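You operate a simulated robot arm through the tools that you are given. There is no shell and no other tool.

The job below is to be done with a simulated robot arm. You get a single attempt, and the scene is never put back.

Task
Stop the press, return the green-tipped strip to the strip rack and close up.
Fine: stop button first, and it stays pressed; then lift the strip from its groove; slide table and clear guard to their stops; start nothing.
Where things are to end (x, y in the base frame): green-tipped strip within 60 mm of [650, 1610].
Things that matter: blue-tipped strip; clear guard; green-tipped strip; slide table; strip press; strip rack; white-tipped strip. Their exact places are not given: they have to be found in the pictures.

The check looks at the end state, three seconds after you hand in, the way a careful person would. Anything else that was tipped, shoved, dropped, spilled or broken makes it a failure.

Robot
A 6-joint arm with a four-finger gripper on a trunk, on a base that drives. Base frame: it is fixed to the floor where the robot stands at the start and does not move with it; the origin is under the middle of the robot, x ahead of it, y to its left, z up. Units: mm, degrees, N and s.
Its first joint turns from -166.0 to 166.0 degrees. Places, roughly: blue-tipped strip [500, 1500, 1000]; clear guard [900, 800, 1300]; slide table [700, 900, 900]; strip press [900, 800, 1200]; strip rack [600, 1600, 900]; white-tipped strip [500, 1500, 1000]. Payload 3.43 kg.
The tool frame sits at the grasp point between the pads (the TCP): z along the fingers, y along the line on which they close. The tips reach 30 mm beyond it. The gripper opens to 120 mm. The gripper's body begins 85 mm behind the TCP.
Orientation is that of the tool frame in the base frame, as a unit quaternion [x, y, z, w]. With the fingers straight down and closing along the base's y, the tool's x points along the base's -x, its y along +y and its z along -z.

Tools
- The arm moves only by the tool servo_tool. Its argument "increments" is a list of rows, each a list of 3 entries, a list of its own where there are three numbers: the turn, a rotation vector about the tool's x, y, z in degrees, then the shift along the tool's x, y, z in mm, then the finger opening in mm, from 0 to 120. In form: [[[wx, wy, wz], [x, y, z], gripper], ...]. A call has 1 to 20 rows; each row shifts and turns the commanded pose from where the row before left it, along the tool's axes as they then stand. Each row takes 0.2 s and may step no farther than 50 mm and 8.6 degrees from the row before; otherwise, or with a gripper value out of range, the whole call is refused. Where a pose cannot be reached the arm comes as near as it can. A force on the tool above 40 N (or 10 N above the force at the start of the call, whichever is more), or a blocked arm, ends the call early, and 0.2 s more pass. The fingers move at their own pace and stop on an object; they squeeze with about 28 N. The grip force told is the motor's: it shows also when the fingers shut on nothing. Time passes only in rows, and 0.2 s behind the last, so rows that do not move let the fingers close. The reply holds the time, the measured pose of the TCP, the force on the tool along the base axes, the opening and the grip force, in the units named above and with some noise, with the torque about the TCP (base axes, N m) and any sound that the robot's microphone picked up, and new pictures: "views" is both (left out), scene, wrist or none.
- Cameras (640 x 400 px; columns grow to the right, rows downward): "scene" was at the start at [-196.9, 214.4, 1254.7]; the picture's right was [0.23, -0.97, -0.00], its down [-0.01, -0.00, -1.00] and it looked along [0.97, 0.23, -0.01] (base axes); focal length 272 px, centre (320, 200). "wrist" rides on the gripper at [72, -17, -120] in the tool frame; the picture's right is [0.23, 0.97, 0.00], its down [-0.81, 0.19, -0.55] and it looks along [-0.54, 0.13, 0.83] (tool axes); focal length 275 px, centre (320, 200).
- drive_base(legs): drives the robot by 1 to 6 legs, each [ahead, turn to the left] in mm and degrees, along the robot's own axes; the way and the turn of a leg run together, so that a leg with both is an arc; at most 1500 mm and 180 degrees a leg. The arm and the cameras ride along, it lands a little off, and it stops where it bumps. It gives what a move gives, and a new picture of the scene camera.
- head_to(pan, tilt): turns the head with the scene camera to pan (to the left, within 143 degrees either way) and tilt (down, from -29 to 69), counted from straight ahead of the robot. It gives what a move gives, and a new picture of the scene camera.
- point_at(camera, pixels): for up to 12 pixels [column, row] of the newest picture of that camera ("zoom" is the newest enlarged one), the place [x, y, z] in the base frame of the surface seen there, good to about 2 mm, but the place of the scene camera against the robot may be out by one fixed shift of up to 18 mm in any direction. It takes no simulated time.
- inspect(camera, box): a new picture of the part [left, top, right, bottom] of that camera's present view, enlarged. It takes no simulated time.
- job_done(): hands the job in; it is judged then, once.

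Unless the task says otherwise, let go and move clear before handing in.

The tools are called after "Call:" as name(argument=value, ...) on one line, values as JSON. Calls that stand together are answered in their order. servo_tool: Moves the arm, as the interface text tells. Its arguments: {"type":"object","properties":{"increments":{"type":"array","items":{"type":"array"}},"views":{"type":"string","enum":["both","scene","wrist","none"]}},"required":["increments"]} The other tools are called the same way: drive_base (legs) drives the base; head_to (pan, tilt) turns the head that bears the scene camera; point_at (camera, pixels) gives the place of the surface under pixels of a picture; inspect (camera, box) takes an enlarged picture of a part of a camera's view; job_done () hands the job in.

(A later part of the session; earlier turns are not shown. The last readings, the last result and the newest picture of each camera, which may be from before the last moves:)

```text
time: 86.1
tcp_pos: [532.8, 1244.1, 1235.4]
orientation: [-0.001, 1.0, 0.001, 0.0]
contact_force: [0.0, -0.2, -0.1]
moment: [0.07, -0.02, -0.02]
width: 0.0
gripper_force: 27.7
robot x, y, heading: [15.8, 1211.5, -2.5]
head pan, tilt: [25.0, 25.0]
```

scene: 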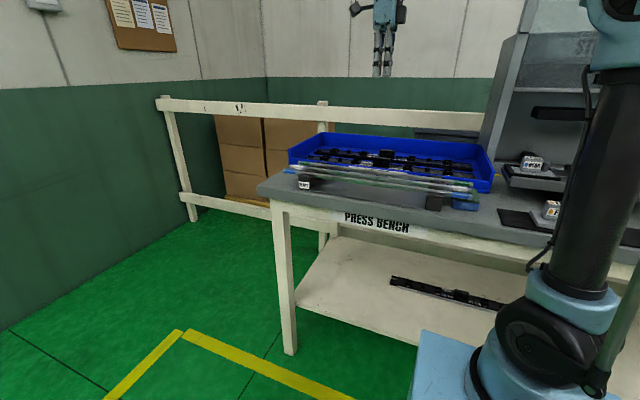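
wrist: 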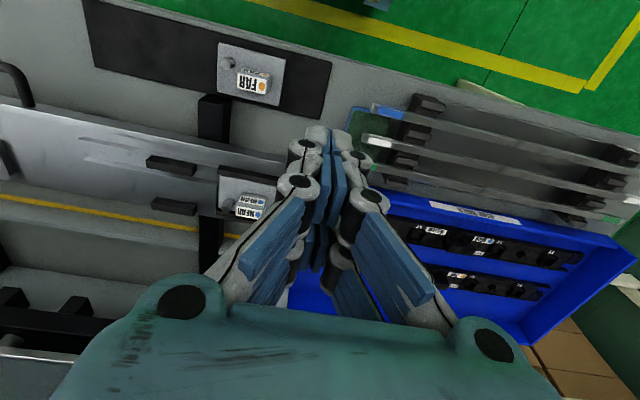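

I drive sideways to about y≈835: turn right, ahead, turn left, with the arm pulled in.

Call:
drive_base(legs=[[0, -88], [360, 0], [0, 91]])

Call:
head_to(pan=0, tilt=15)

```text
time: 97.1
tcp_pos: [520.4, 902.7, 1234.0]
orientation: [-0.011, 1.0, 0.0, 0.0]
contact_force: [-0.1, 0.4, -0.5]
moment: [-0.03, -0.02, -0.01]
width: 0.0
gripper_force: 28.5
robot x, y, heading: [1.2, 849.3, -1.1]
head pan, tilt: [25.0, 25.0]
```

scene: 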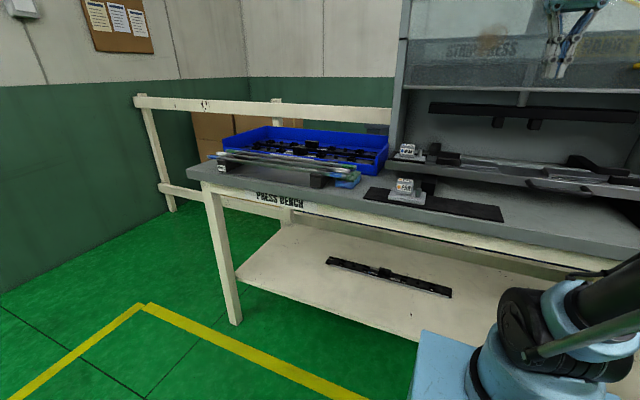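

```text
time: 98.0
tcp_pos: [505.0, 902.3, 1240.1]
orientation: [-0.011, 1.0, -0.001, 0.006]
contact_force: [0.0, 0.6, 0.3]
moment: [0.01, 0.0, 0.02]
width: 0.1
gripper_force: 28.2
robot x, y, heading: [3.3, 848.1, -1.0]
head pan, tilt: [0.0, 15.0]
```

scene: 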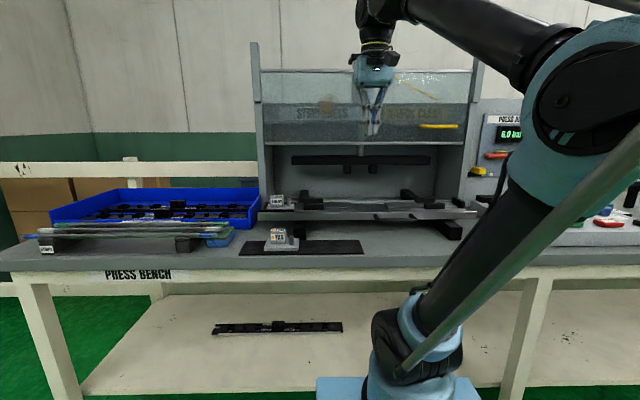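

The robot stands at (2,848). The scene camera now faces the press; I enlarge and measure the table, handle, rails, guard and guard handle.

Call:
inspect(camera="scene", box=[230, 130, 490, 260])

Call:
inspect(camera="scene", box=[240, 30, 500, 190])

Call:
point_at(camera="scene", pixels=[[440, 126], [424, 126], [456, 126], [400, 143], [300, 143], [470, 143], [380, 217], [410, 219], [420, 213], [440, 216], [460, 228], [480, 160]])

Call:
point_at(camera="scene", pixels=[[254, 60], [480, 80], [258, 110], [300, 72], [300, 90], [300, 100], [340, 160], [347, 170], [430, 160], [300, 203], [262, 215], [475, 214]])

```text
2.46 times, centred on (360, 195) of scene
```

zoom: 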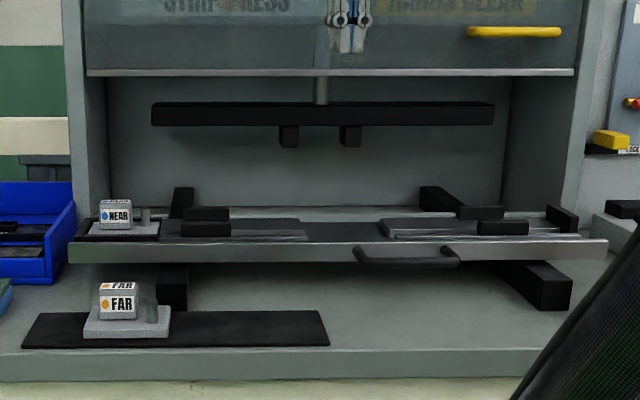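

```text
2.46 times, centred on (370, 110) of scene
```

zoom: 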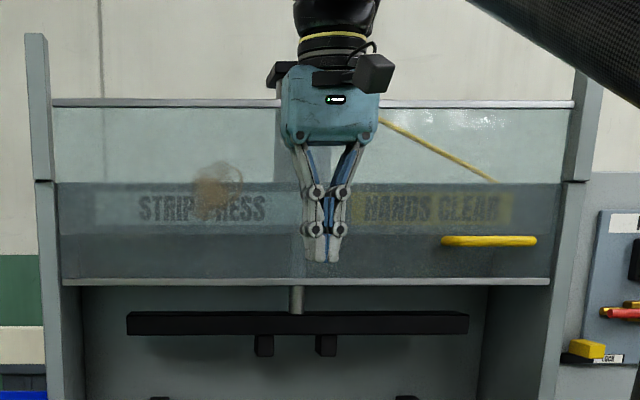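

```text
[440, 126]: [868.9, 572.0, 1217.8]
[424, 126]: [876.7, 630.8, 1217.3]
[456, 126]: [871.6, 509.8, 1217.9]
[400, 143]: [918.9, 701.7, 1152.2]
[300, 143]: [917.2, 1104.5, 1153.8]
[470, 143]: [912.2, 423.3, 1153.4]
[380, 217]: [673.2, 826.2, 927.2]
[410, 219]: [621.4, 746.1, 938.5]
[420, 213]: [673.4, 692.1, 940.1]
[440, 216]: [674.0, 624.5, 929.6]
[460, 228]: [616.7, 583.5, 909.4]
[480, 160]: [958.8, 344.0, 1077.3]
```

```text
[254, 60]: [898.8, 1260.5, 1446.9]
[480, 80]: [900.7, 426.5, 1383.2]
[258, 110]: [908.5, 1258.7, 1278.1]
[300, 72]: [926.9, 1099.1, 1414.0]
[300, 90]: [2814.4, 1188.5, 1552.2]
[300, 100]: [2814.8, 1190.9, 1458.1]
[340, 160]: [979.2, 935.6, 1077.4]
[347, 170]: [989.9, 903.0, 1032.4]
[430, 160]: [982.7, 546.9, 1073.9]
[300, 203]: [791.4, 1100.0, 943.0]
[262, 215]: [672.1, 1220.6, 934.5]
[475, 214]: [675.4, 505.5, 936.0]
```

The guard's lower edge is at z≈1170 (after the scene offset), its yellow handle near (870,570,1236); the table's U-handle spans y≈725–854 at x≈613, z≈950. I tilt the fingers 30° forward so the hand stays clear of the guard, and approach in front of the table handle.

Call:
servo_tool(increments=[[[0, -7.4, 1.2], [0, 0, 0], 0], [[0, -7.4, 0], [0, 0, 0], 0], [[0, -7.4, 0], [0, 0, 0], 0], [[0, -7.2, 0], [0, 0, 0], 0], [[0, 0, 0], [11.9, -22.4, 34.7], 0], [[0, 0, 0], [11.9, -22.4, 34.7], 0], [[0, 0, 0], [11.9, -22.4, 34.7], 0], [[0, 0, 0], [11.9, -22.4, 34.7], 0], [[0, 0, 0], [11.9, -22.4, 34.7], 0], [[0, 0, 0], [0, 0, 0], 0]])

```text
time: 100.2
tcp_pos: [540.3, 791.2, 1061.7]
orientation: [-0.002, 0.966, 0.001, 0.26]
contact_force: [-0.4, 0.2, 0.0]
moment: [-0.04, -0.01, 0.0]
width: 0.3
gripper_force: 27.8
robot x, y, heading: [3.4, 845.8, -1.0]
head pan, tilt: [0.0, 15.0]
```

scene: 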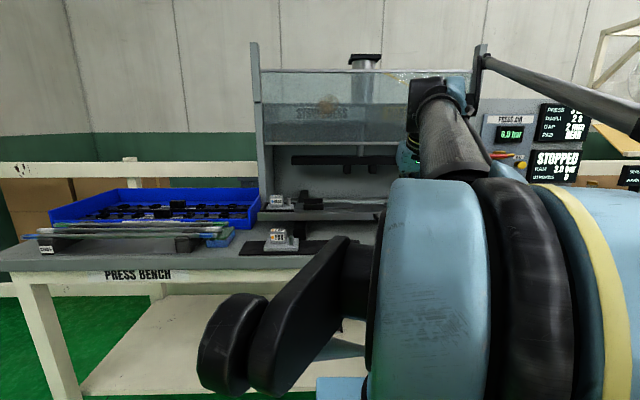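
wrist: 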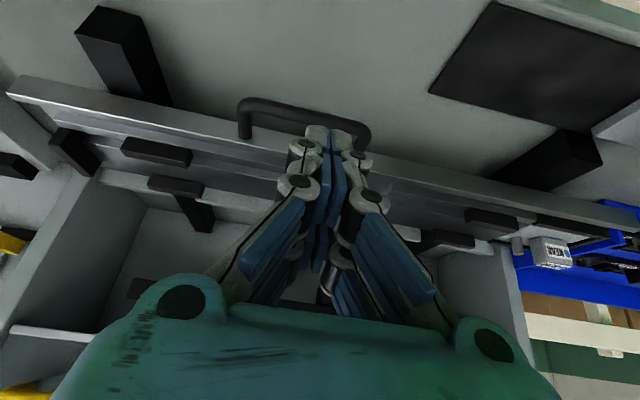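

The handle is visible at about (245–370, 100–140) in the wrist view. I measure it exactly.

Call:
point_at(camera="wrist", pixels=[[245, 100], [280, 103], [295, 110], [355, 122], [368, 135], [242, 130], [220, 130], [400, 165], [290, 106], [290, 112], [60, 80], [600, 220]])

Call:
inspect(camera="wrist", box=[180, 60, 440, 230])

```text
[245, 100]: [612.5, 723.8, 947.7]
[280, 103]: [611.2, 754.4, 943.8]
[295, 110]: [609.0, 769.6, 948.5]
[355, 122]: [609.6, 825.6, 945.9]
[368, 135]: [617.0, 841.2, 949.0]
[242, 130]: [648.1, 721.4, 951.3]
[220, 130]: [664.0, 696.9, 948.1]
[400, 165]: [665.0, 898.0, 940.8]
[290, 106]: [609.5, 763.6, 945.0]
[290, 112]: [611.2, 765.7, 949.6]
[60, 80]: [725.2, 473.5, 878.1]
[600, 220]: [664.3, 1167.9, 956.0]
```

```text
2.35 times, centred on (310, 145) of wrist
```

zoom: 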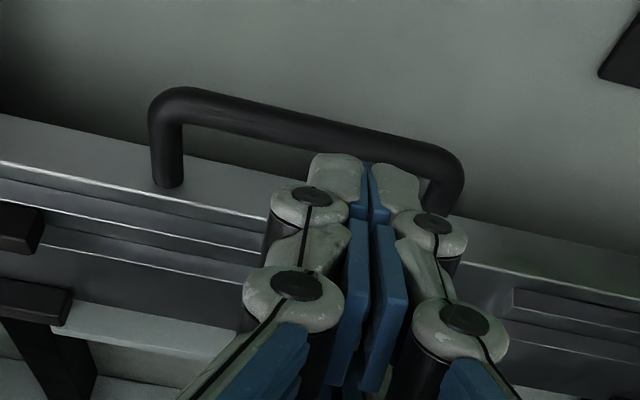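

The bar spans y≈717–847, x≈605–619, z≈938–952. I lower the fingers in front of it to TCP z≈947.

Call:
servo_tool(increments=[[[0, 0, 0], [19.2, -2, 33.2], 0], [[0, 0, 0], [19.2, -2, 33.2], 0], [[0, 0, 0], [19.2, -2, 33.2], 0], [[0, 0, 0], [0, 0, 0], 0]], views="wrist")

```text
time: 101.2
tcp_pos: [539.8, 781.6, 947.3]
orientation: [-0.001, 0.966, 0.0, 0.26]
contact_force: [-0.2, 0.4, 0.6]
moment: [-0.02, 0.01, -0.02]
width: 0.0
gripper_force: 28.0
robot x, y, heading: [6.1, 847.3, -1.3]
head pan, tilt: [0.0, 15.0]
```

wrist: 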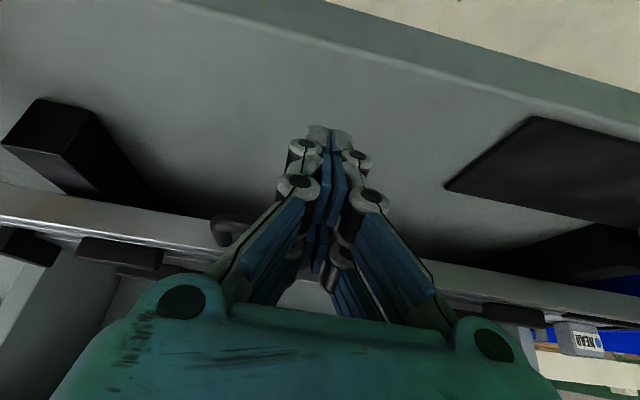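

In front of the bar and above the bench. I advance to contact and start pushing slowly along +x.

Call:
servo_tool(increments=[[[0, 0, 0], [-17.3, 0, 10], 0], [[0, 0, 0], [-17.3, 0, 10], 0], [[0, 0, 0], [-5.2, 0, 3], 0], [[0, 0, 0], [-3.5, 0, 2], 0], [[0, 0, 0], [-3.5, 0, 2], 0], [[0, 0, 0], [-3.5, 0, 2], 0], [[0, 0, 0], [-3.5, 0, 2], 0], [[0, 0, 0], [-3.5, 0, 2], 0], [[0, 0, 0], [-3.5, 0, 2], 0], [[0, 0, 0], [-3.5, 0, 2], 0]], views="wrist")

```text
time: 103.4
tcp_pos: [615.4, 784.2, 947.7]
orientation: [-0.001, 0.966, 0.0, 0.259]
contact_force: [-2.3, 0.7, -2.7]
moment: [-0.02, 0.06, 0.02]
width: 0.2
gripper_force: 33.1
robot x, y, heading: [4.7, 845.2, -1.6]
head pan, tilt: [0.0, 15.0]
```

wrist: 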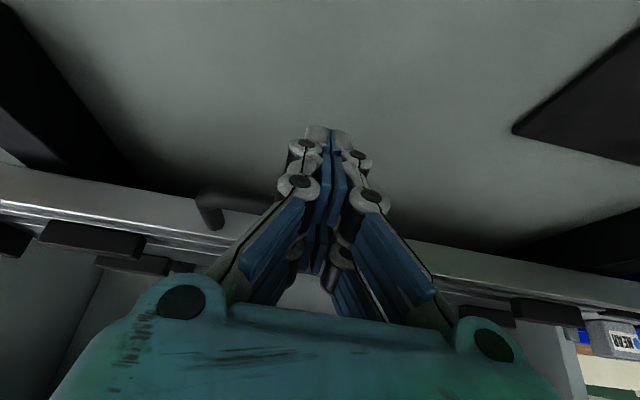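

There's light contact (about 2–3 N) and the table seems to be sliding. I check the table edge position.

Call:
point_at(camera="wrist", pixels=[[220, 195], [240, 198], [150, 210], [440, 250], [150, 200], [460, 250], [215, 215]])

Call:
servo_tool(increments=[[[0, 0, 0], [-5.2, 0, 3], 0], [[0, 0, 0], [-5.2, 0, 3], 0], [[0, 0, 0], [-5.2, 0, 3], 0], [[0, 0, 0], [-5.2, 0, 3], 0], [[0, 0, 0], [-5.2, 0, 3], 0], [[0, 0, 0], [-5.2, 0, 3], 0], [[0, 0, 0], [-5.2, 0, 3], 0], [[0, 0, 0], [-5.2, 0, 3], 0], [[0, 0, 0], [-5.2, 0, 3], 0], [[0, 0, 0], [-5.2, 0, 3], 0]])

Call:
point_at(camera="wrist", pixels=[[220, 195], [240, 198], [150, 210], [440, 250], [150, 200], [460, 250], [215, 215]])

```text
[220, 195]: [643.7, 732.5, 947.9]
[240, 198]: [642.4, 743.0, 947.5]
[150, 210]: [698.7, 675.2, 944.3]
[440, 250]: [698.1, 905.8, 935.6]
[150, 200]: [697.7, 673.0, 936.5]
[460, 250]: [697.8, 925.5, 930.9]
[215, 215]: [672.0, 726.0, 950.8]
```

```text
time: 105.6
tcp_pos: [675.4, 784.5, 945.5]
orientation: [-0.001, 0.966, 0.0, 0.26]
contact_force: [0.1, 0.3, 0.5]
moment: [0.02, 0.01, 0.0]
width: 0.0
gripper_force: 33.1
robot x, y, heading: [2.5, 850.7, -1.2]
head pan, tilt: [0.0, 15.0]
```

scene: 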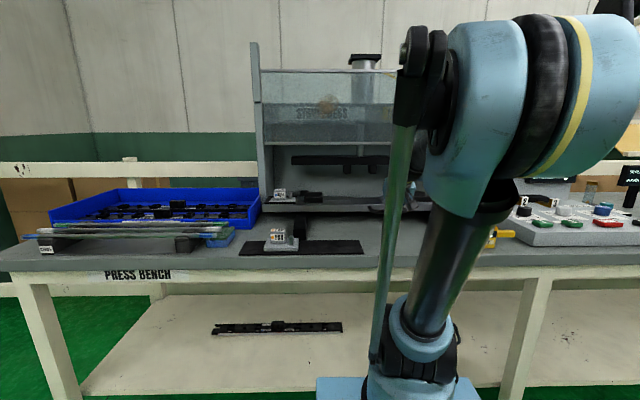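
wrist: 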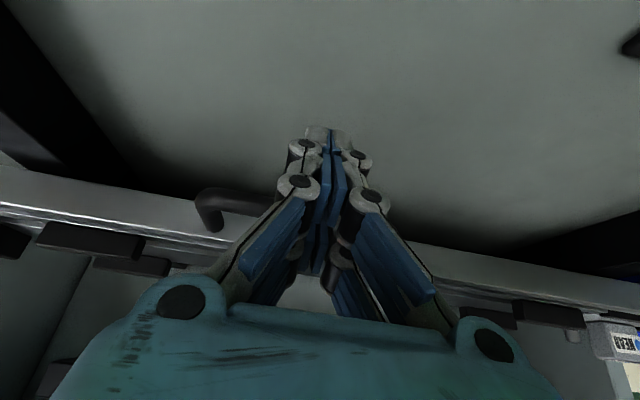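

```text
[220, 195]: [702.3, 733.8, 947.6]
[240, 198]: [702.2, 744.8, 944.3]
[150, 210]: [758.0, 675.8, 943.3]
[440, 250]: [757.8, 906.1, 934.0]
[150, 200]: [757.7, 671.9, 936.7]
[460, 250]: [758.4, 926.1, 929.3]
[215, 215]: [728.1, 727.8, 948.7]
```

The table slides in straight (front edge 664→758, square at both sides). I keep pushing slowly.

Call:
servo_tool(increments=[[[0, 0, 0], [-5.2, 0, 3], 0], [[0, 0, 0], [-5.2, 0, 3], 0], [[0, 0, 0], [-5.2, 0, 3], 0], [[0, 0, 0], [-5.2, 0, 3], 0], [[0, 0, 0], [-5.2, 0, 3], 0], [[0, 0, 0], [-5.2, 0, 3], 0], [[0, 0, 0], [-5.2, 0, 3], 0], [[0, 0, 0], [-5.2, 0, 3], 0], [[0, 0, 0], [-5.2, 0, 3], 0], [[0, 0, 0], [-5.2, 0, 3], 0], [[0, 0, 0], [-5.2, 0, 3], 0], [[0, 0, 0], [-5.2, 0, 3], 0], [[0, 0, 0], [-5.2, 0, 3], 0], [[0, 0, 0], [-5.2, 0, 3], 0], [[0, 0, 0], [-5.2, 0, 3], 0], [[0, 0, 0], [-5.2, 0, 3], 0]])

Call:
point_at(camera="wrist", pixels=[[220, 195], [240, 198], [150, 210], [440, 250], [150, 200], [460, 250], [215, 215]])

```text
time: 109.0
tcp_pos: [771.4, 783.7, 945.6]
orientation: [-0.002, 0.966, 0.0, 0.259]
contact_force: [-1.0, 0.2, 0.3]
moment: [-0.01, 0.0, 0.04]
width: 0.0
gripper_force: 33.7
robot x, y, heading: [1.7, 847.1, -1.3]
head pan, tilt: [0.0, 15.0]
```

scene: 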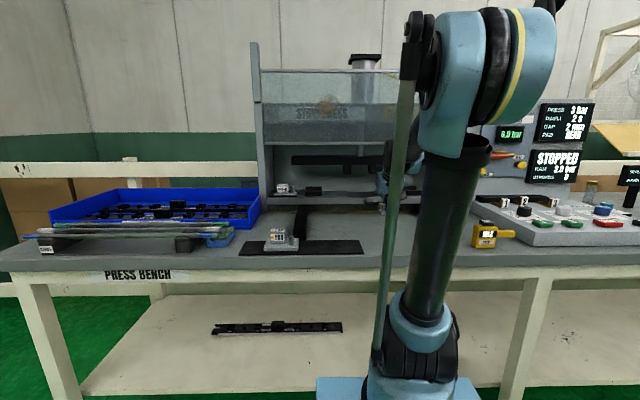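
wrist: 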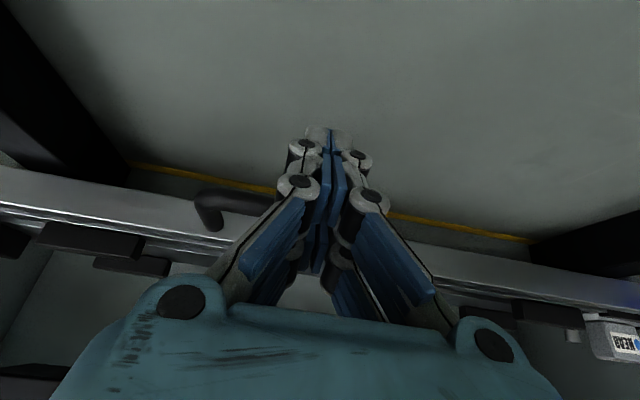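

```text
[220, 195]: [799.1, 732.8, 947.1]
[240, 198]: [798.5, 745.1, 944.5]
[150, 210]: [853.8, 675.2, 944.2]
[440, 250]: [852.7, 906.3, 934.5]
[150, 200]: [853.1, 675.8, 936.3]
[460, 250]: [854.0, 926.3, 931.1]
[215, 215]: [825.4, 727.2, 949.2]
```

Edge now at 854. I continue, slowing toward the expected stop.

Call:
servo_tool(increments=[[[0, 0, 0], [-5.2, 0, 3], 0], [[0, 0, 0], [-5.2, 0, 3], 0], [[0, 0, 0], [-5.2, 0, 3], 0], [[0, 0, 0], [-5.2, 0, 3], 0], [[0, 0, 0], [-5.2, 0, 3], 0], [[0, 0, 0], [-5.2, 0, 3], 0], [[0, 0, 0], [-5.2, 0, 3], 0], [[0, 0, 0], [-5.2, 0, 3], 0], [[0, 0, 0], [-3.5, 0, 2], 0], [[0, 0, 0], [-3.5, 0, 2], 0], [[0, 0, 0], [-3.5, 0, 2], 0], [[0, 0, 0], [-3.5, 0, 2], 0]])

Call:
point_at(camera="wrist", pixels=[[220, 195], [240, 198], [150, 210], [440, 250], [150, 200], [460, 250], [215, 215]])

Call:
inspect(camera="scene", box=[430, 80, 640, 260])

```text
time: 111.6
tcp_pos: [835.9, 787.4, 947.6]
orientation: [-0.001, 0.966, 0.0, 0.259]
contact_force: [0.0, -0.1, 0.2]
moment: [-0.03, 0.02, 0.02]
width: 0.0
gripper_force: 32.9
robot x, y, heading: [8.0, 848.8, -1.2]
head pan, tilt: [0.0, 15.0]
```

scene: 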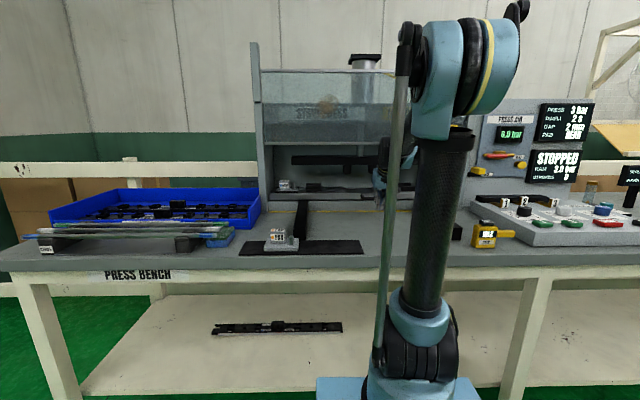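
wrist: 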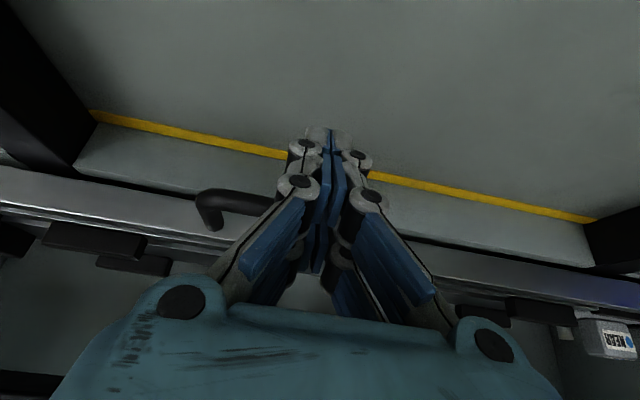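

```text
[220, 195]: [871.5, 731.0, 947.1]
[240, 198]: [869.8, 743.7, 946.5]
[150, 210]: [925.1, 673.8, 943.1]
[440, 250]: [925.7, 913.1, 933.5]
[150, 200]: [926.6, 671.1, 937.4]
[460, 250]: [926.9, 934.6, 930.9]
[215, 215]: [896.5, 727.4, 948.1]
```

```text
2.22 times, centred on (535, 170) of scene
```

zoom: 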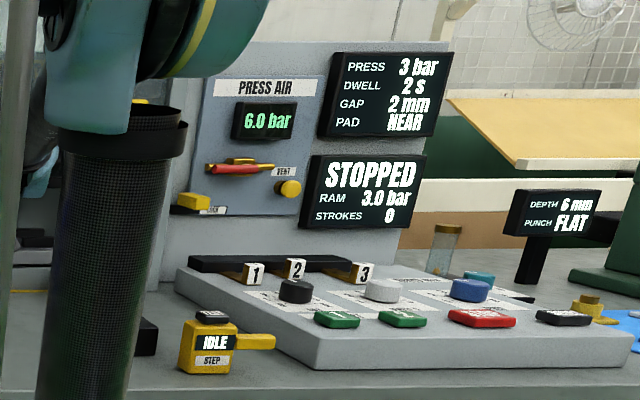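

The edge is at 926 and the table has run ~8 mm ahead of the fingers. I keep pushing gently to feel the stop.

Call:
servo_tool(increments=[[[0, 0, 0], [-3.5, 0, 2], 0], [[0, 0, 0], [-3.5, 0, 2], 0], [[0, 0, 0], [-2.6, 0, 1.5], 0], [[0, 0, 0], [-2.6, 0, 1.5], 0], [[0, 0, 0], [-2.6, 0, 1.5], 0]], views="wrist")

Call:
point_at(camera="wrist", pixels=[[220, 195], [240, 198], [150, 210], [440, 250], [150, 200], [460, 250], [215, 215]])

```text
time: 112.3
tcp_pos: [831.4, 786.8, 955.2]
orientation: [-0.001, 0.965, 0.0, 0.262]
contact_force: [3.7, -1.1, -3.2]
moment: [0.08, 0.11, 0.01]
width: 0.0
gripper_force: 33.8
robot x, y, heading: [5.5, 844.8, -1.1]
head pan, tilt: [0.0, 15.0]
stopped in row 3: the force on the tool passed its limit at 47 N (the readings are from after the stop); the commanded pose is now the measured one
```

wrist: 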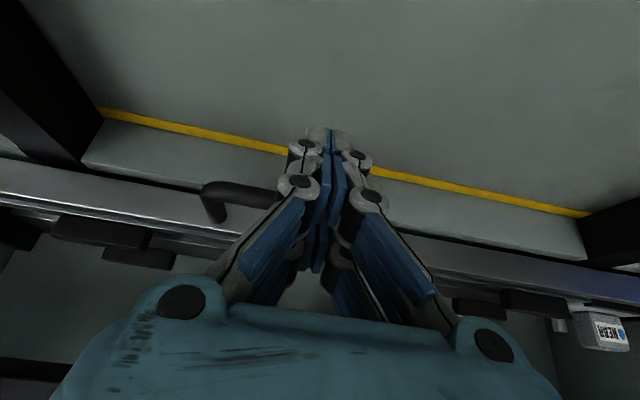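

```text
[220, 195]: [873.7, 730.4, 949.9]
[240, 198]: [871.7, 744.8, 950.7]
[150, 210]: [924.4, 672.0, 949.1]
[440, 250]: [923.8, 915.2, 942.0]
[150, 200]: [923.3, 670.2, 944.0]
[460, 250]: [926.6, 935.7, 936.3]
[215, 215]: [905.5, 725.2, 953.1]
```

The force rose past 40 N with the edge at ≈925: the table is at its stop. I back off and check it stayed in.

Call:
servo_tool(increments=[[[0, 0, 0], [8, 0, -5], 0], [[0, 0, 0], [26, 0, -15], 0], [[0, 0, 0], [26, 0, -15], 0], [[0, 0, 0], [26, 0, -15], 0], [[0, 0, 0], [-20, 0, -34.6], 0], [[0, 0, 0], [-20, 0, -34.6], 0], [[0, 0, 0], [-20, 0, -34.6], 0], [[0, 0, 0], [-20, 0, -34.6], 0], [[0, 0, 0], [0, 0, 0], 0]])

Call:
inspect(camera="wrist", box=[0, 80, 640, 330])

```text
time: 114.3
tcp_pos: [732.6, 783.8, 1115.1]
orientation: [-0.002, 0.965, 0.001, 0.264]
contact_force: [-0.3, -0.5, 0.3]
moment: [-0.01, 0.01, 0.02]
width: 0.0
gripper_force: 33.1
robot x, y, heading: [6.7, 843.6, -1.2]
head pan, tilt: [0.0, 15.0]
```

scene: 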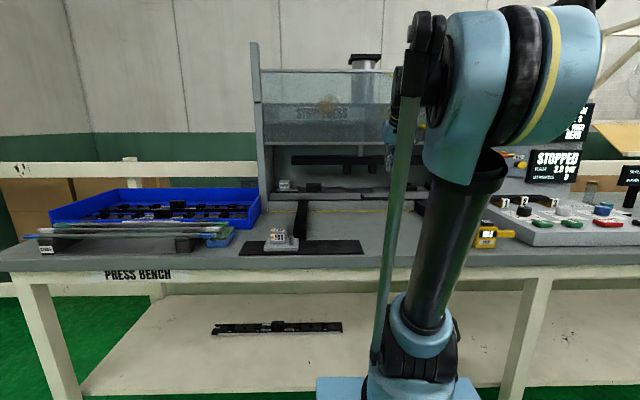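
wrist: 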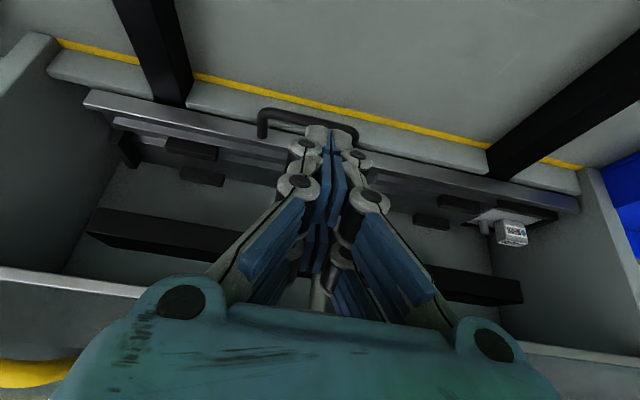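

```text
1.00 times, centred on (320, 205) of wrist (not enlarged: the box is as wide or as high as the picture)
```

zoom: 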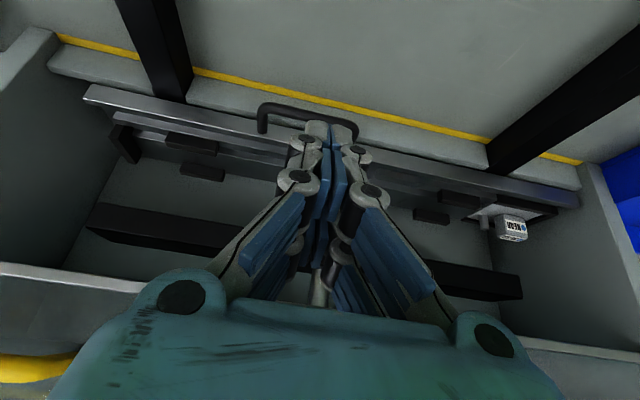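

Call:
point_at(camera="wrist", pixels=[[120, 100], [230, 131], [420, 165], [540, 197], [300, 115], [262, 115], [250, 90], [550, 160], [510, 230], [20, 280], [20, 370], [55, 368]])

```text
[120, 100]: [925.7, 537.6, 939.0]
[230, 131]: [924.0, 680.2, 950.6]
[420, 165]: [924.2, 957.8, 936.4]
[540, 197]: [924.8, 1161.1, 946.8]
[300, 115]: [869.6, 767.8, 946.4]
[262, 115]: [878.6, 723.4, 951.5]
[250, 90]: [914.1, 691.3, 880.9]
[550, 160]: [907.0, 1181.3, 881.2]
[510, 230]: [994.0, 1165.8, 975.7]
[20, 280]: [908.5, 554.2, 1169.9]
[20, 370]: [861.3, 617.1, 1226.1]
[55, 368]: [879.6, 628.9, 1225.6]
```

The table is in and square (front edge at 924–926 from y=540 to 1160). Now the guard: its handle bar is near x≈861–880, z≈1226. I move up and right to look at it with the wrist camera.

Call:
servo_tool(increments=[[[0, 0, 0], [-16.5, -30.7, -31.9], 0], [[0, 0, 0], [-16.5, -30.7, -31.9], 0], [[0, 0, 0], [-16.5, -30.7, -31.9], 0], [[0, 0, 0], [-16.5, -30.7, -31.9], 0], [[0, 0, 0], [-16.5, -30.7, -31.9], 0], [[0, 0, 0], [-16.5, -30.7, -31.9], 0], [[0, 0, 0], [0, 0, 0], 0]])

```text
time: 116.0
tcp_pos: [719.2, 605.6, 1329.8]
orientation: [-0.002, 0.965, 0.0, 0.263]
contact_force: [0.1, -0.3, -0.5]
moment: [-0.03, -0.04, 0.01]
width: 0.1
gripper_force: 33.4
robot x, y, heading: [4.8, 845.8, -1.0]
head pan, tilt: [0.0, 15.0]
```

scene: 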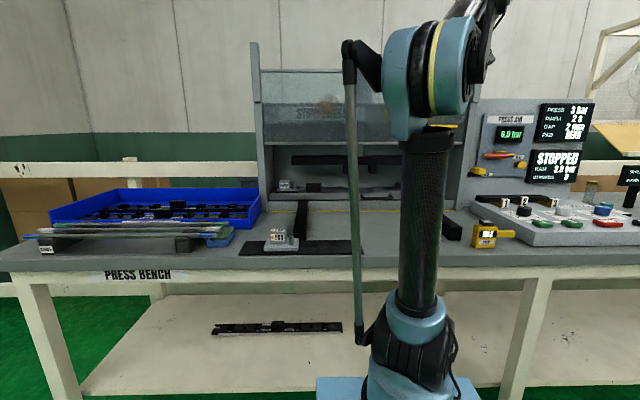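
wrist: 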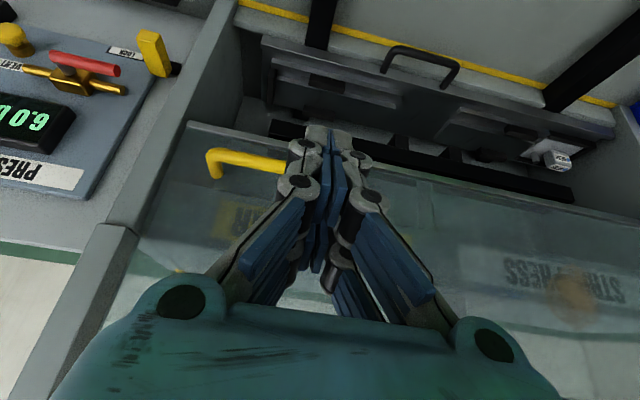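

Call:
inspect(camera="wrist", box=[100, 80, 380, 260])

Call:
point_at(camera="wrist", pixels=[[212, 155], [230, 155], [250, 160], [275, 164], [250, 154], [250, 166], [214, 172], [195, 125], [150, 280], [420, 180], [230, 137], [285, 167]])

```text
2.22 times, centred on (240, 170) of wrist
```

zoom: 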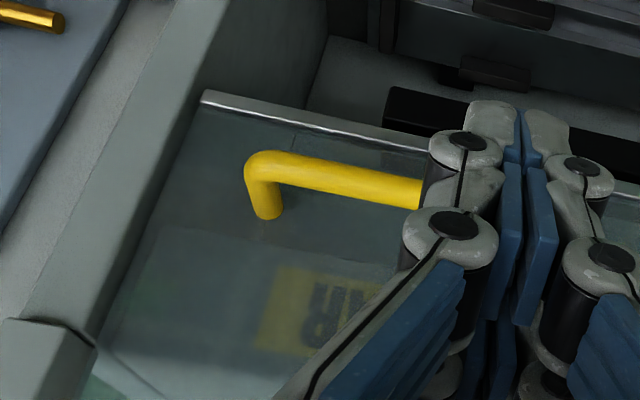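

```text
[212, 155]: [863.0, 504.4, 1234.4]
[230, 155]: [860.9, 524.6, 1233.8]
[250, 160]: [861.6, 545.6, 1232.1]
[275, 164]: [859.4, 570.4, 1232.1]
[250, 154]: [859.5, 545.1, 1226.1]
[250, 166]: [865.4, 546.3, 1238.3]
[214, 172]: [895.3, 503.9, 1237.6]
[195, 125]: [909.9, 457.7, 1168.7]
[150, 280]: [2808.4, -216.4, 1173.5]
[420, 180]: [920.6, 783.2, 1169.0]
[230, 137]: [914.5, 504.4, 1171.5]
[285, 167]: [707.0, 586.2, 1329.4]
```

The bar's axis is at about x≈866, z≈1232, top ≈1240, running y≈500–635, and the guard panel is at x≈910. I bring the closed fingertips just above the bar at y≈595.

Call:
servo_tool(increments=[[[0, 0, 0], [-30, -3.5, 33.2], 0], [[0, 0, 0], [-30, -3.5, 33.2], 0], [[0, 0, 0], [-30, -3.5, 33.2], 0], [[0, 0, 0], [0, 0, 0], 0], [[0, 0, 0], [0, 0, 0], 0]])

Call:
inspect(camera="wrist", box=[160, 60, 440, 240])

```text
time: 117.2
tcp_pos: [848.5, 592.6, 1287.9]
orientation: [-0.001, 0.965, 0.0, 0.264]
contact_force: [-0.6, -0.1, 0.7]
moment: [0.0, 0.01, 0.02]
width: 0.3
gripper_force: 33.3
robot x, y, heading: [5.8, 848.7, -1.1]
head pan, tilt: [0.0, 15.0]
```

scene: 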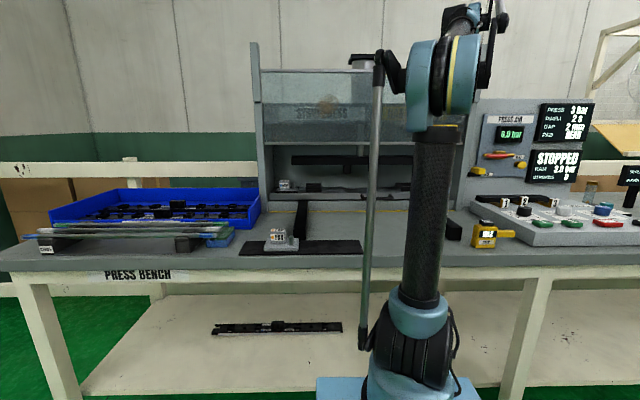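
wrist: 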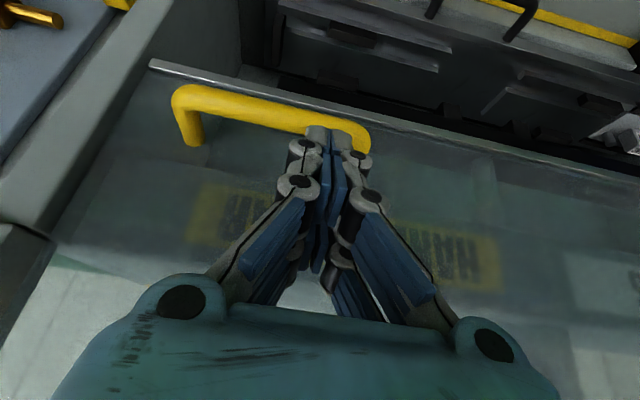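

```text
2.22 times, centred on (300, 150) of wrist
```

zoom: 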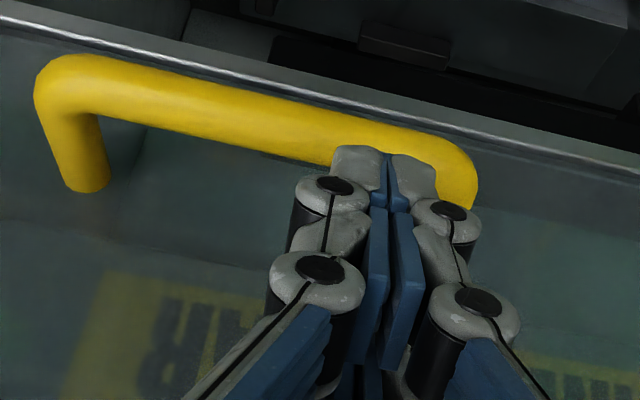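

The fingertips sit just above the bar. I check the bar's position once more, then press down slowly.

Call:
point_at(camera="wrist", pixels=[[270, 106], [270, 112], [270, 118], [270, 124], [360, 135], [365, 150], [180, 100]])

Call:
servo_tool(increments=[[[0, 0, 0], [2.5, 0, 4.3], 0], [[0, 0, 0], [2.5, 0, 4.3], 0], [[0, 0, 0], [2.5, 0, 4.3], 0], [[0, 0, 0], [1.5, 0, 2.6], 0], [[0, 0, 0], [1.5, 0, 2.6], 0], [[0, 0, 0], [1.5, 0, 2.6], 0]], views="wrist")

```text
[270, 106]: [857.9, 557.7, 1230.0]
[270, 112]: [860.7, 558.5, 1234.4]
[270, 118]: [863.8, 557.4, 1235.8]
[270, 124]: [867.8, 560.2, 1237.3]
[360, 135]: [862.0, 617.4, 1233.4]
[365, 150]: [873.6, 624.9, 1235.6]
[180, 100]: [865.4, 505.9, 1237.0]
```

```text
time: 118.5
tcp_pos: [849.1, 593.8, 1266.0]
orientation: [-0.002, 0.965, 0.001, 0.263]
contact_force: [0.4, 0.2, 0.4]
moment: [0.02, -0.02, 0.02]
width: 0.1
gripper_force: 33.7
robot x, y, heading: [7.4, 849.4, -1.0]
head pan, tilt: [0.0, 15.0]
```

wrist: 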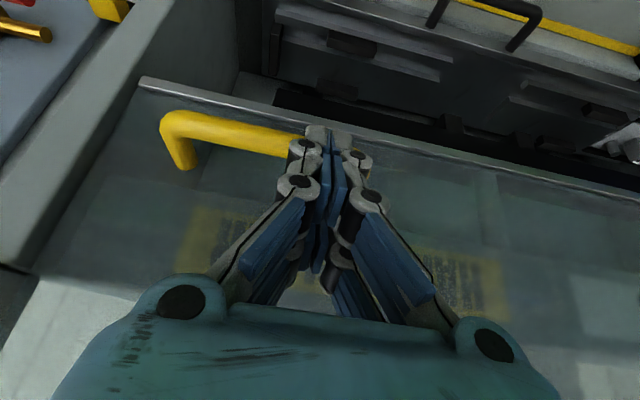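

No contact yet at z 1266 (expected around now). I continue pressing down in 3 mm steps.

Call:
servo_tool(increments=[[[0, 0, 0], [1.5, 0, 2.6], 0], [[0, 0, 0], [1.5, 0, 2.6], 0], [[0, 0, 0], [1.5, 0, 2.6], 0], [[0, 0, 0], [1.5, 0, 2.6], 0], [[0, 0, 0], [1.5, 0, 2.6], 0], [[0, 0, 0], [1.5, 0, 2.6], 0]], views="wrist")

Call:
point_at(camera="wrist", pixels=[[180, 120], [230, 125], [270, 133], [200, 90], [430, 140]])

```text
time: 120.0
tcp_pos: [849.3, 592.1, 1248.6]
orientation: [-0.001, 0.965, 0.0, 0.263]
contact_force: [10.5, 3.2, 2.7]
moment: [0.07, -0.31, 0.05]
width: 5.7
gripper_force: 33.3
robot x, y, heading: [5.6, 849.3, -1.3]
head pan, tilt: [0.0, 15.0]
```

wrist: 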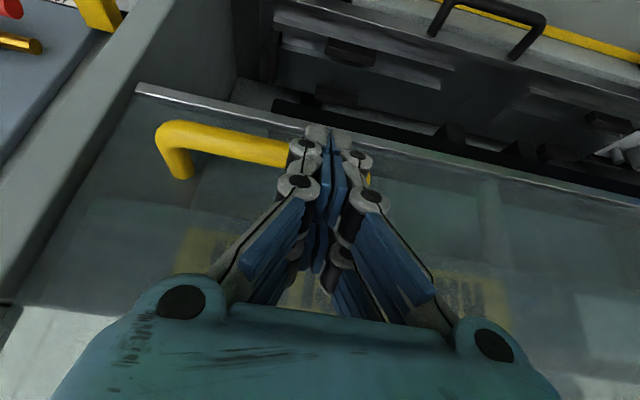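

```text
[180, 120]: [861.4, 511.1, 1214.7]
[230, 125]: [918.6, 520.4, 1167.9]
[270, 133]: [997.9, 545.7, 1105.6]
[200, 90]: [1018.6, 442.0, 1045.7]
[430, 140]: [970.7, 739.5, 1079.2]
```

Contact: 10 N in x and 3 N in z, with the fingers slightly parted. I look closely at the fingertips and bar before pressing on.

Call:
inspect(camera="wrist", box=[140, 70, 420, 250])

Call:
point_at(camera="wrist", pixels=[[230, 135], [230, 140], [230, 145], [230, 150], [280, 145], [280, 150], [280, 155], [300, 105], [420, 137], [366, 175], [315, 135]])

```text
2.22 times, centred on (280, 160) of wrist
```

zoom: 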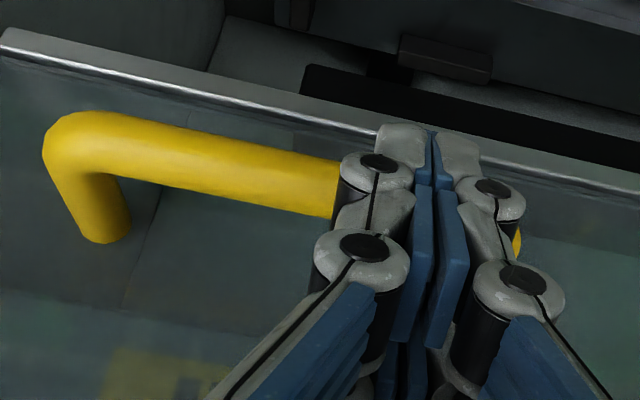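

```text
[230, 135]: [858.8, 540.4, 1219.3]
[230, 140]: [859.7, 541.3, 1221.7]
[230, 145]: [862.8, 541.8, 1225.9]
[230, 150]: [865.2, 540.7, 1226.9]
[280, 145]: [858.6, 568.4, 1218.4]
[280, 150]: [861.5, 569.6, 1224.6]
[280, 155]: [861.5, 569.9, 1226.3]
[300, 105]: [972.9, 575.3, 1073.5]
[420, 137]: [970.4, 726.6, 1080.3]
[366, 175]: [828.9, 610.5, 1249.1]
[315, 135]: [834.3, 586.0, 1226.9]
```

The bar's top has moved from z≈1238 to ≈1227, so the guard slides easily, but the fingertips are a shaky contact. I back away and lay the fingers nearly horizontal, so their sides press the bar instead.

Call:
servo_tool(increments=[[[0, 0, 0], [-10.2, 0, -17.2], 0], [[0, 0, 0], [-15.3, 0, -25.8], 0], [[0, 0, 0], [-15.3, 0, -25.8], 0], [[0, 0, 0], [30.1, 0, -17.8], 0], [[0, 0, 0], [30.1, 0, -17.8], 0], [[0, 0, 0], [30.1, 0, -17.8], 0], [[0, -7.4, 0], [0, 0, 0], 0], [[0, -7.4, 0], [0, 0, 0], 0], [[0, -7.4, 0], [0, 0, 0], 0], [[0, -7.4, 0], [0, 0, 0], 0], [[0, -7.4, 0], [0, 0, 0], 0], [[0, -7.4, 0], [0, 0, 0], 0], [[0, -7.4, 0], [0, 0, 0], 0], [[0, 0, 0], [0, 0, 0], 0]])

```text
time: 123.0
tcp_pos: [744.8, 592.6, 1329.6]
orientation: [-0.001, 0.753, 0.001, 0.658]
contact_force: [0.0, -0.7, 0.9]
moment: [0.02, 0.0, 0.03]
width: 0.0
gripper_force: 33.9
robot x, y, heading: [4.5, 847.9, -0.9]
head pan, tilt: [0.0, 15.0]
```

scene: 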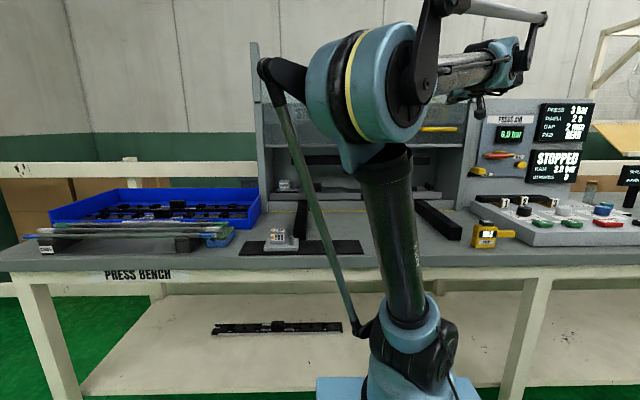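
wrist: 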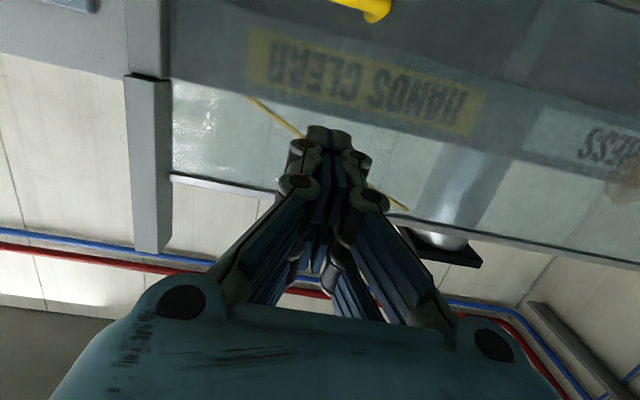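

The fingers now point 82° forward, almost horizontal. I move them over the bar: forward, then down to just above it.

Call:
servo_tool(increments=[[[0, 0, 0], [-4.7, 0, 34.7], 0], [[0, 0, 0], [-4.7, 0, 34.7], 0], [[0, 0, 0], [-4.7, 0, 34.7], 0], [[0, 0, 0], [33, 0, 4.5], 0], [[0, 0, 0], [33, 0, 4.5], 0], [[0, 0, 0], [0, 0, 0], 0]])

Call:
inspect(camera="scene", box=[380, 60, 520, 160])

```text
time: 124.3
tcp_pos: [850.9, 593.2, 1259.9]
orientation: [-0.001, 0.753, 0.001, 0.657]
contact_force: [-0.1, -0.8, 0.1]
moment: [-0.01, 0.0, -0.02]
width: 0.0
gripper_force: 32.9
robot x, y, heading: [6.3, 847.4, -1.4]
head pan, tilt: [0.0, 15.0]
```

scene: 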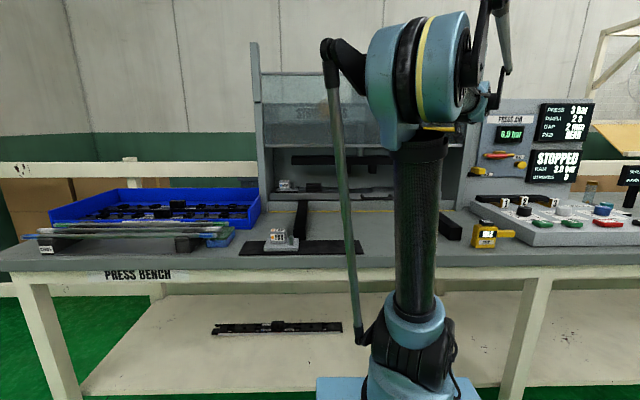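
wrist: 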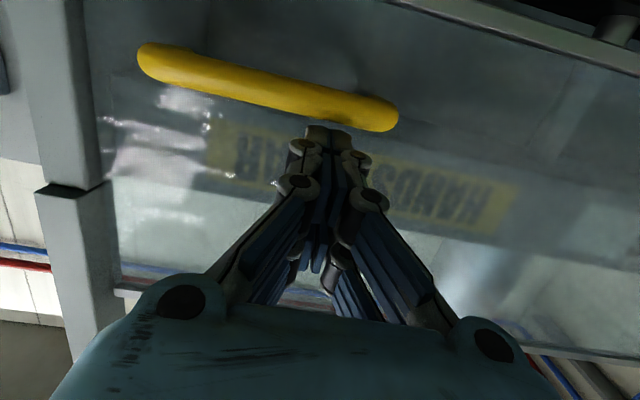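

```text
4.00 times, centred on (450, 110) of scene
```

zoom: 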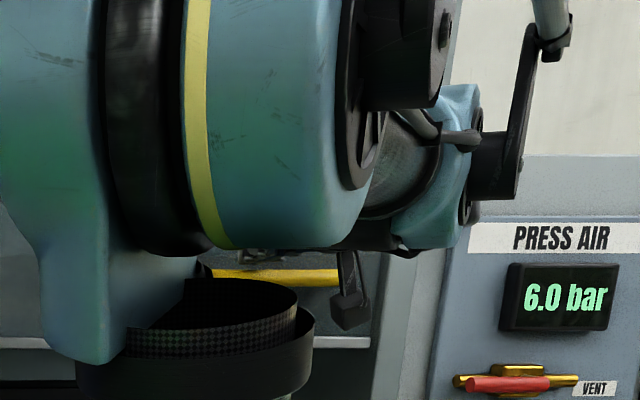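

The bar is visible from below the fingers at about (140–400, 45–130). I measure it, then press down.

Call:
point_at(camera="wrist", pixels=[[270, 85], [270, 93], [270, 100], [350, 100], [350, 110], [350, 120], [500, 20], [325, 130], [325, 145]])

Call:
servo_tool(increments=[[[0, 0, 0], [5, 0, 0.7], 0], [[0, 0, 0], [5, 0, 0.7], 0], [[0, 0, 0], [4, 0, 0.5], 0], [[0, 0, 0], [4, 0, 0.5], 0], [[0, 0, 0], [4, 0, 0.5], 0], [[0, 0, 0], [4, 0, 0.5], 0], [[0, 0, 0], [4, 0, 0.5], 0], [[0, 0, 0], [4, 0, 0.5], 0]], views="wrist")

Call:
point_at(camera="wrist", pixels=[[270, 85], [270, 93], [270, 100], [350, 100], [350, 110], [350, 120], [500, 20], [325, 130], [325, 145]])

```text
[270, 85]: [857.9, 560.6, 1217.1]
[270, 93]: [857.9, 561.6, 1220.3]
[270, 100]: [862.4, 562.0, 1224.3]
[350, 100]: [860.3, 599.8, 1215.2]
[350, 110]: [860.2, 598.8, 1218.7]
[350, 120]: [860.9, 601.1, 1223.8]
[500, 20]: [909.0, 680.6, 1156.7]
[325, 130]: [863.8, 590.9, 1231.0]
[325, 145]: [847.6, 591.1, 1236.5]
```

```text
time: 126.2
tcp_pos: [850.3, 592.2, 1228.4]
orientation: [-0.002, 0.753, 0.001, 0.659]
contact_force: [0.3, 0.4, 2.5]
moment: [0.01, -0.09, 0.01]
width: 6.1
gripper_force: 33.3
robot x, y, heading: [6.4, 845.7, -1.2]
head pan, tilt: [0.0, 15.0]
```

wrist: 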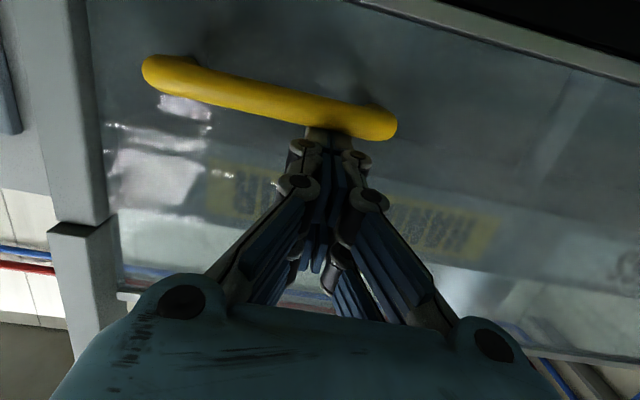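

```text
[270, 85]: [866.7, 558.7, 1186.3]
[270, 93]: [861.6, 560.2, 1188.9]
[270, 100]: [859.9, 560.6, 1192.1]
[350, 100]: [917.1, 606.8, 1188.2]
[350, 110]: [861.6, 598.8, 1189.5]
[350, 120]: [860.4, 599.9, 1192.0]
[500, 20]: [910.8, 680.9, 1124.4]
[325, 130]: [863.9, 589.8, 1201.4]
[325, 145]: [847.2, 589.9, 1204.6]
```

The guard is coming down smoothly with only ~2.5 N. I continue at 30 mm/s.

Call:
servo_tool(increments=[[[0, 0, 0], [5.95, 0, 0.8], 0], [[0, 0, 0], [5.95, 0, 0.8], 0], [[0, 0, 0], [5.95, 0, 0.8], 0], [[0, 0, 0], [5.95, 0, 0.8], 0], [[0, 0, 0], [5.95, 0, 0.8], 0], [[0, 0, 0], [5.95, 0, 0.8], 0], [[0, 0, 0], [5.95, 0, 0.8], 0], [[0, 0, 0], [5.95, 0, 0.8], 0], [[0, 0, 0], [5.95, 0, 0.8], 0], [[0, 0, 0], [5.95, 0, 0.8], 0], [[0, 0, 0], [5.95, 0, 0.8], 0], [[0, 0, 0], [5.95, 0, 0.8], 0]])

Call:
point_at(camera="wrist", pixels=[[270, 93], [270, 100], [350, 110], [350, 120], [500, 20], [325, 130], [325, 145]])

```text
time: 128.8
tcp_pos: [848.8, 590.7, 1154.5]
orientation: [-0.001, 0.753, 0.001, 0.658]
contact_force: [-1.0, 0.4, 2.0]
moment: [-0.02, -0.07, -0.02]
width: 6.1
gripper_force: 33.5
robot x, y, heading: [8.6, 847.6, -0.9]
head pan, tilt: [0.0, 15.0]
```

scene: 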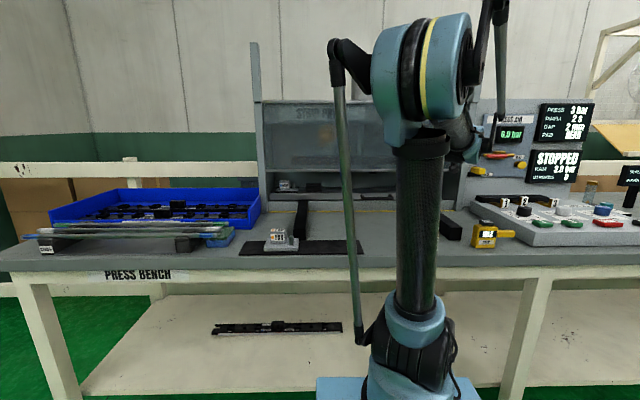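
wrist: 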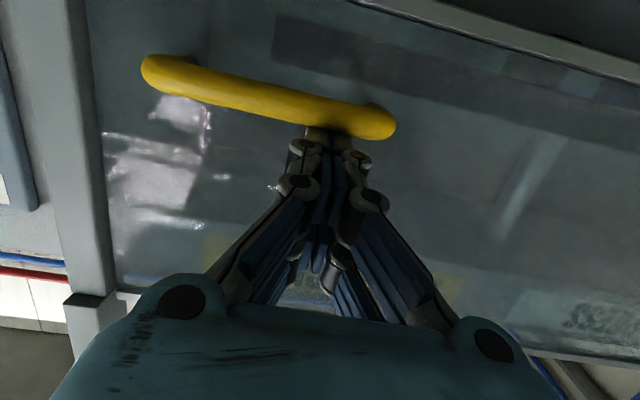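

```text
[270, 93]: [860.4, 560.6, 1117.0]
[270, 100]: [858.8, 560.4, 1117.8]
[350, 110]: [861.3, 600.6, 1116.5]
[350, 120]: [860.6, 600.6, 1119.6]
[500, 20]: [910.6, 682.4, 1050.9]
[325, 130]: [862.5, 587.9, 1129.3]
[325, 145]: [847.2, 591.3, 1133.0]
```

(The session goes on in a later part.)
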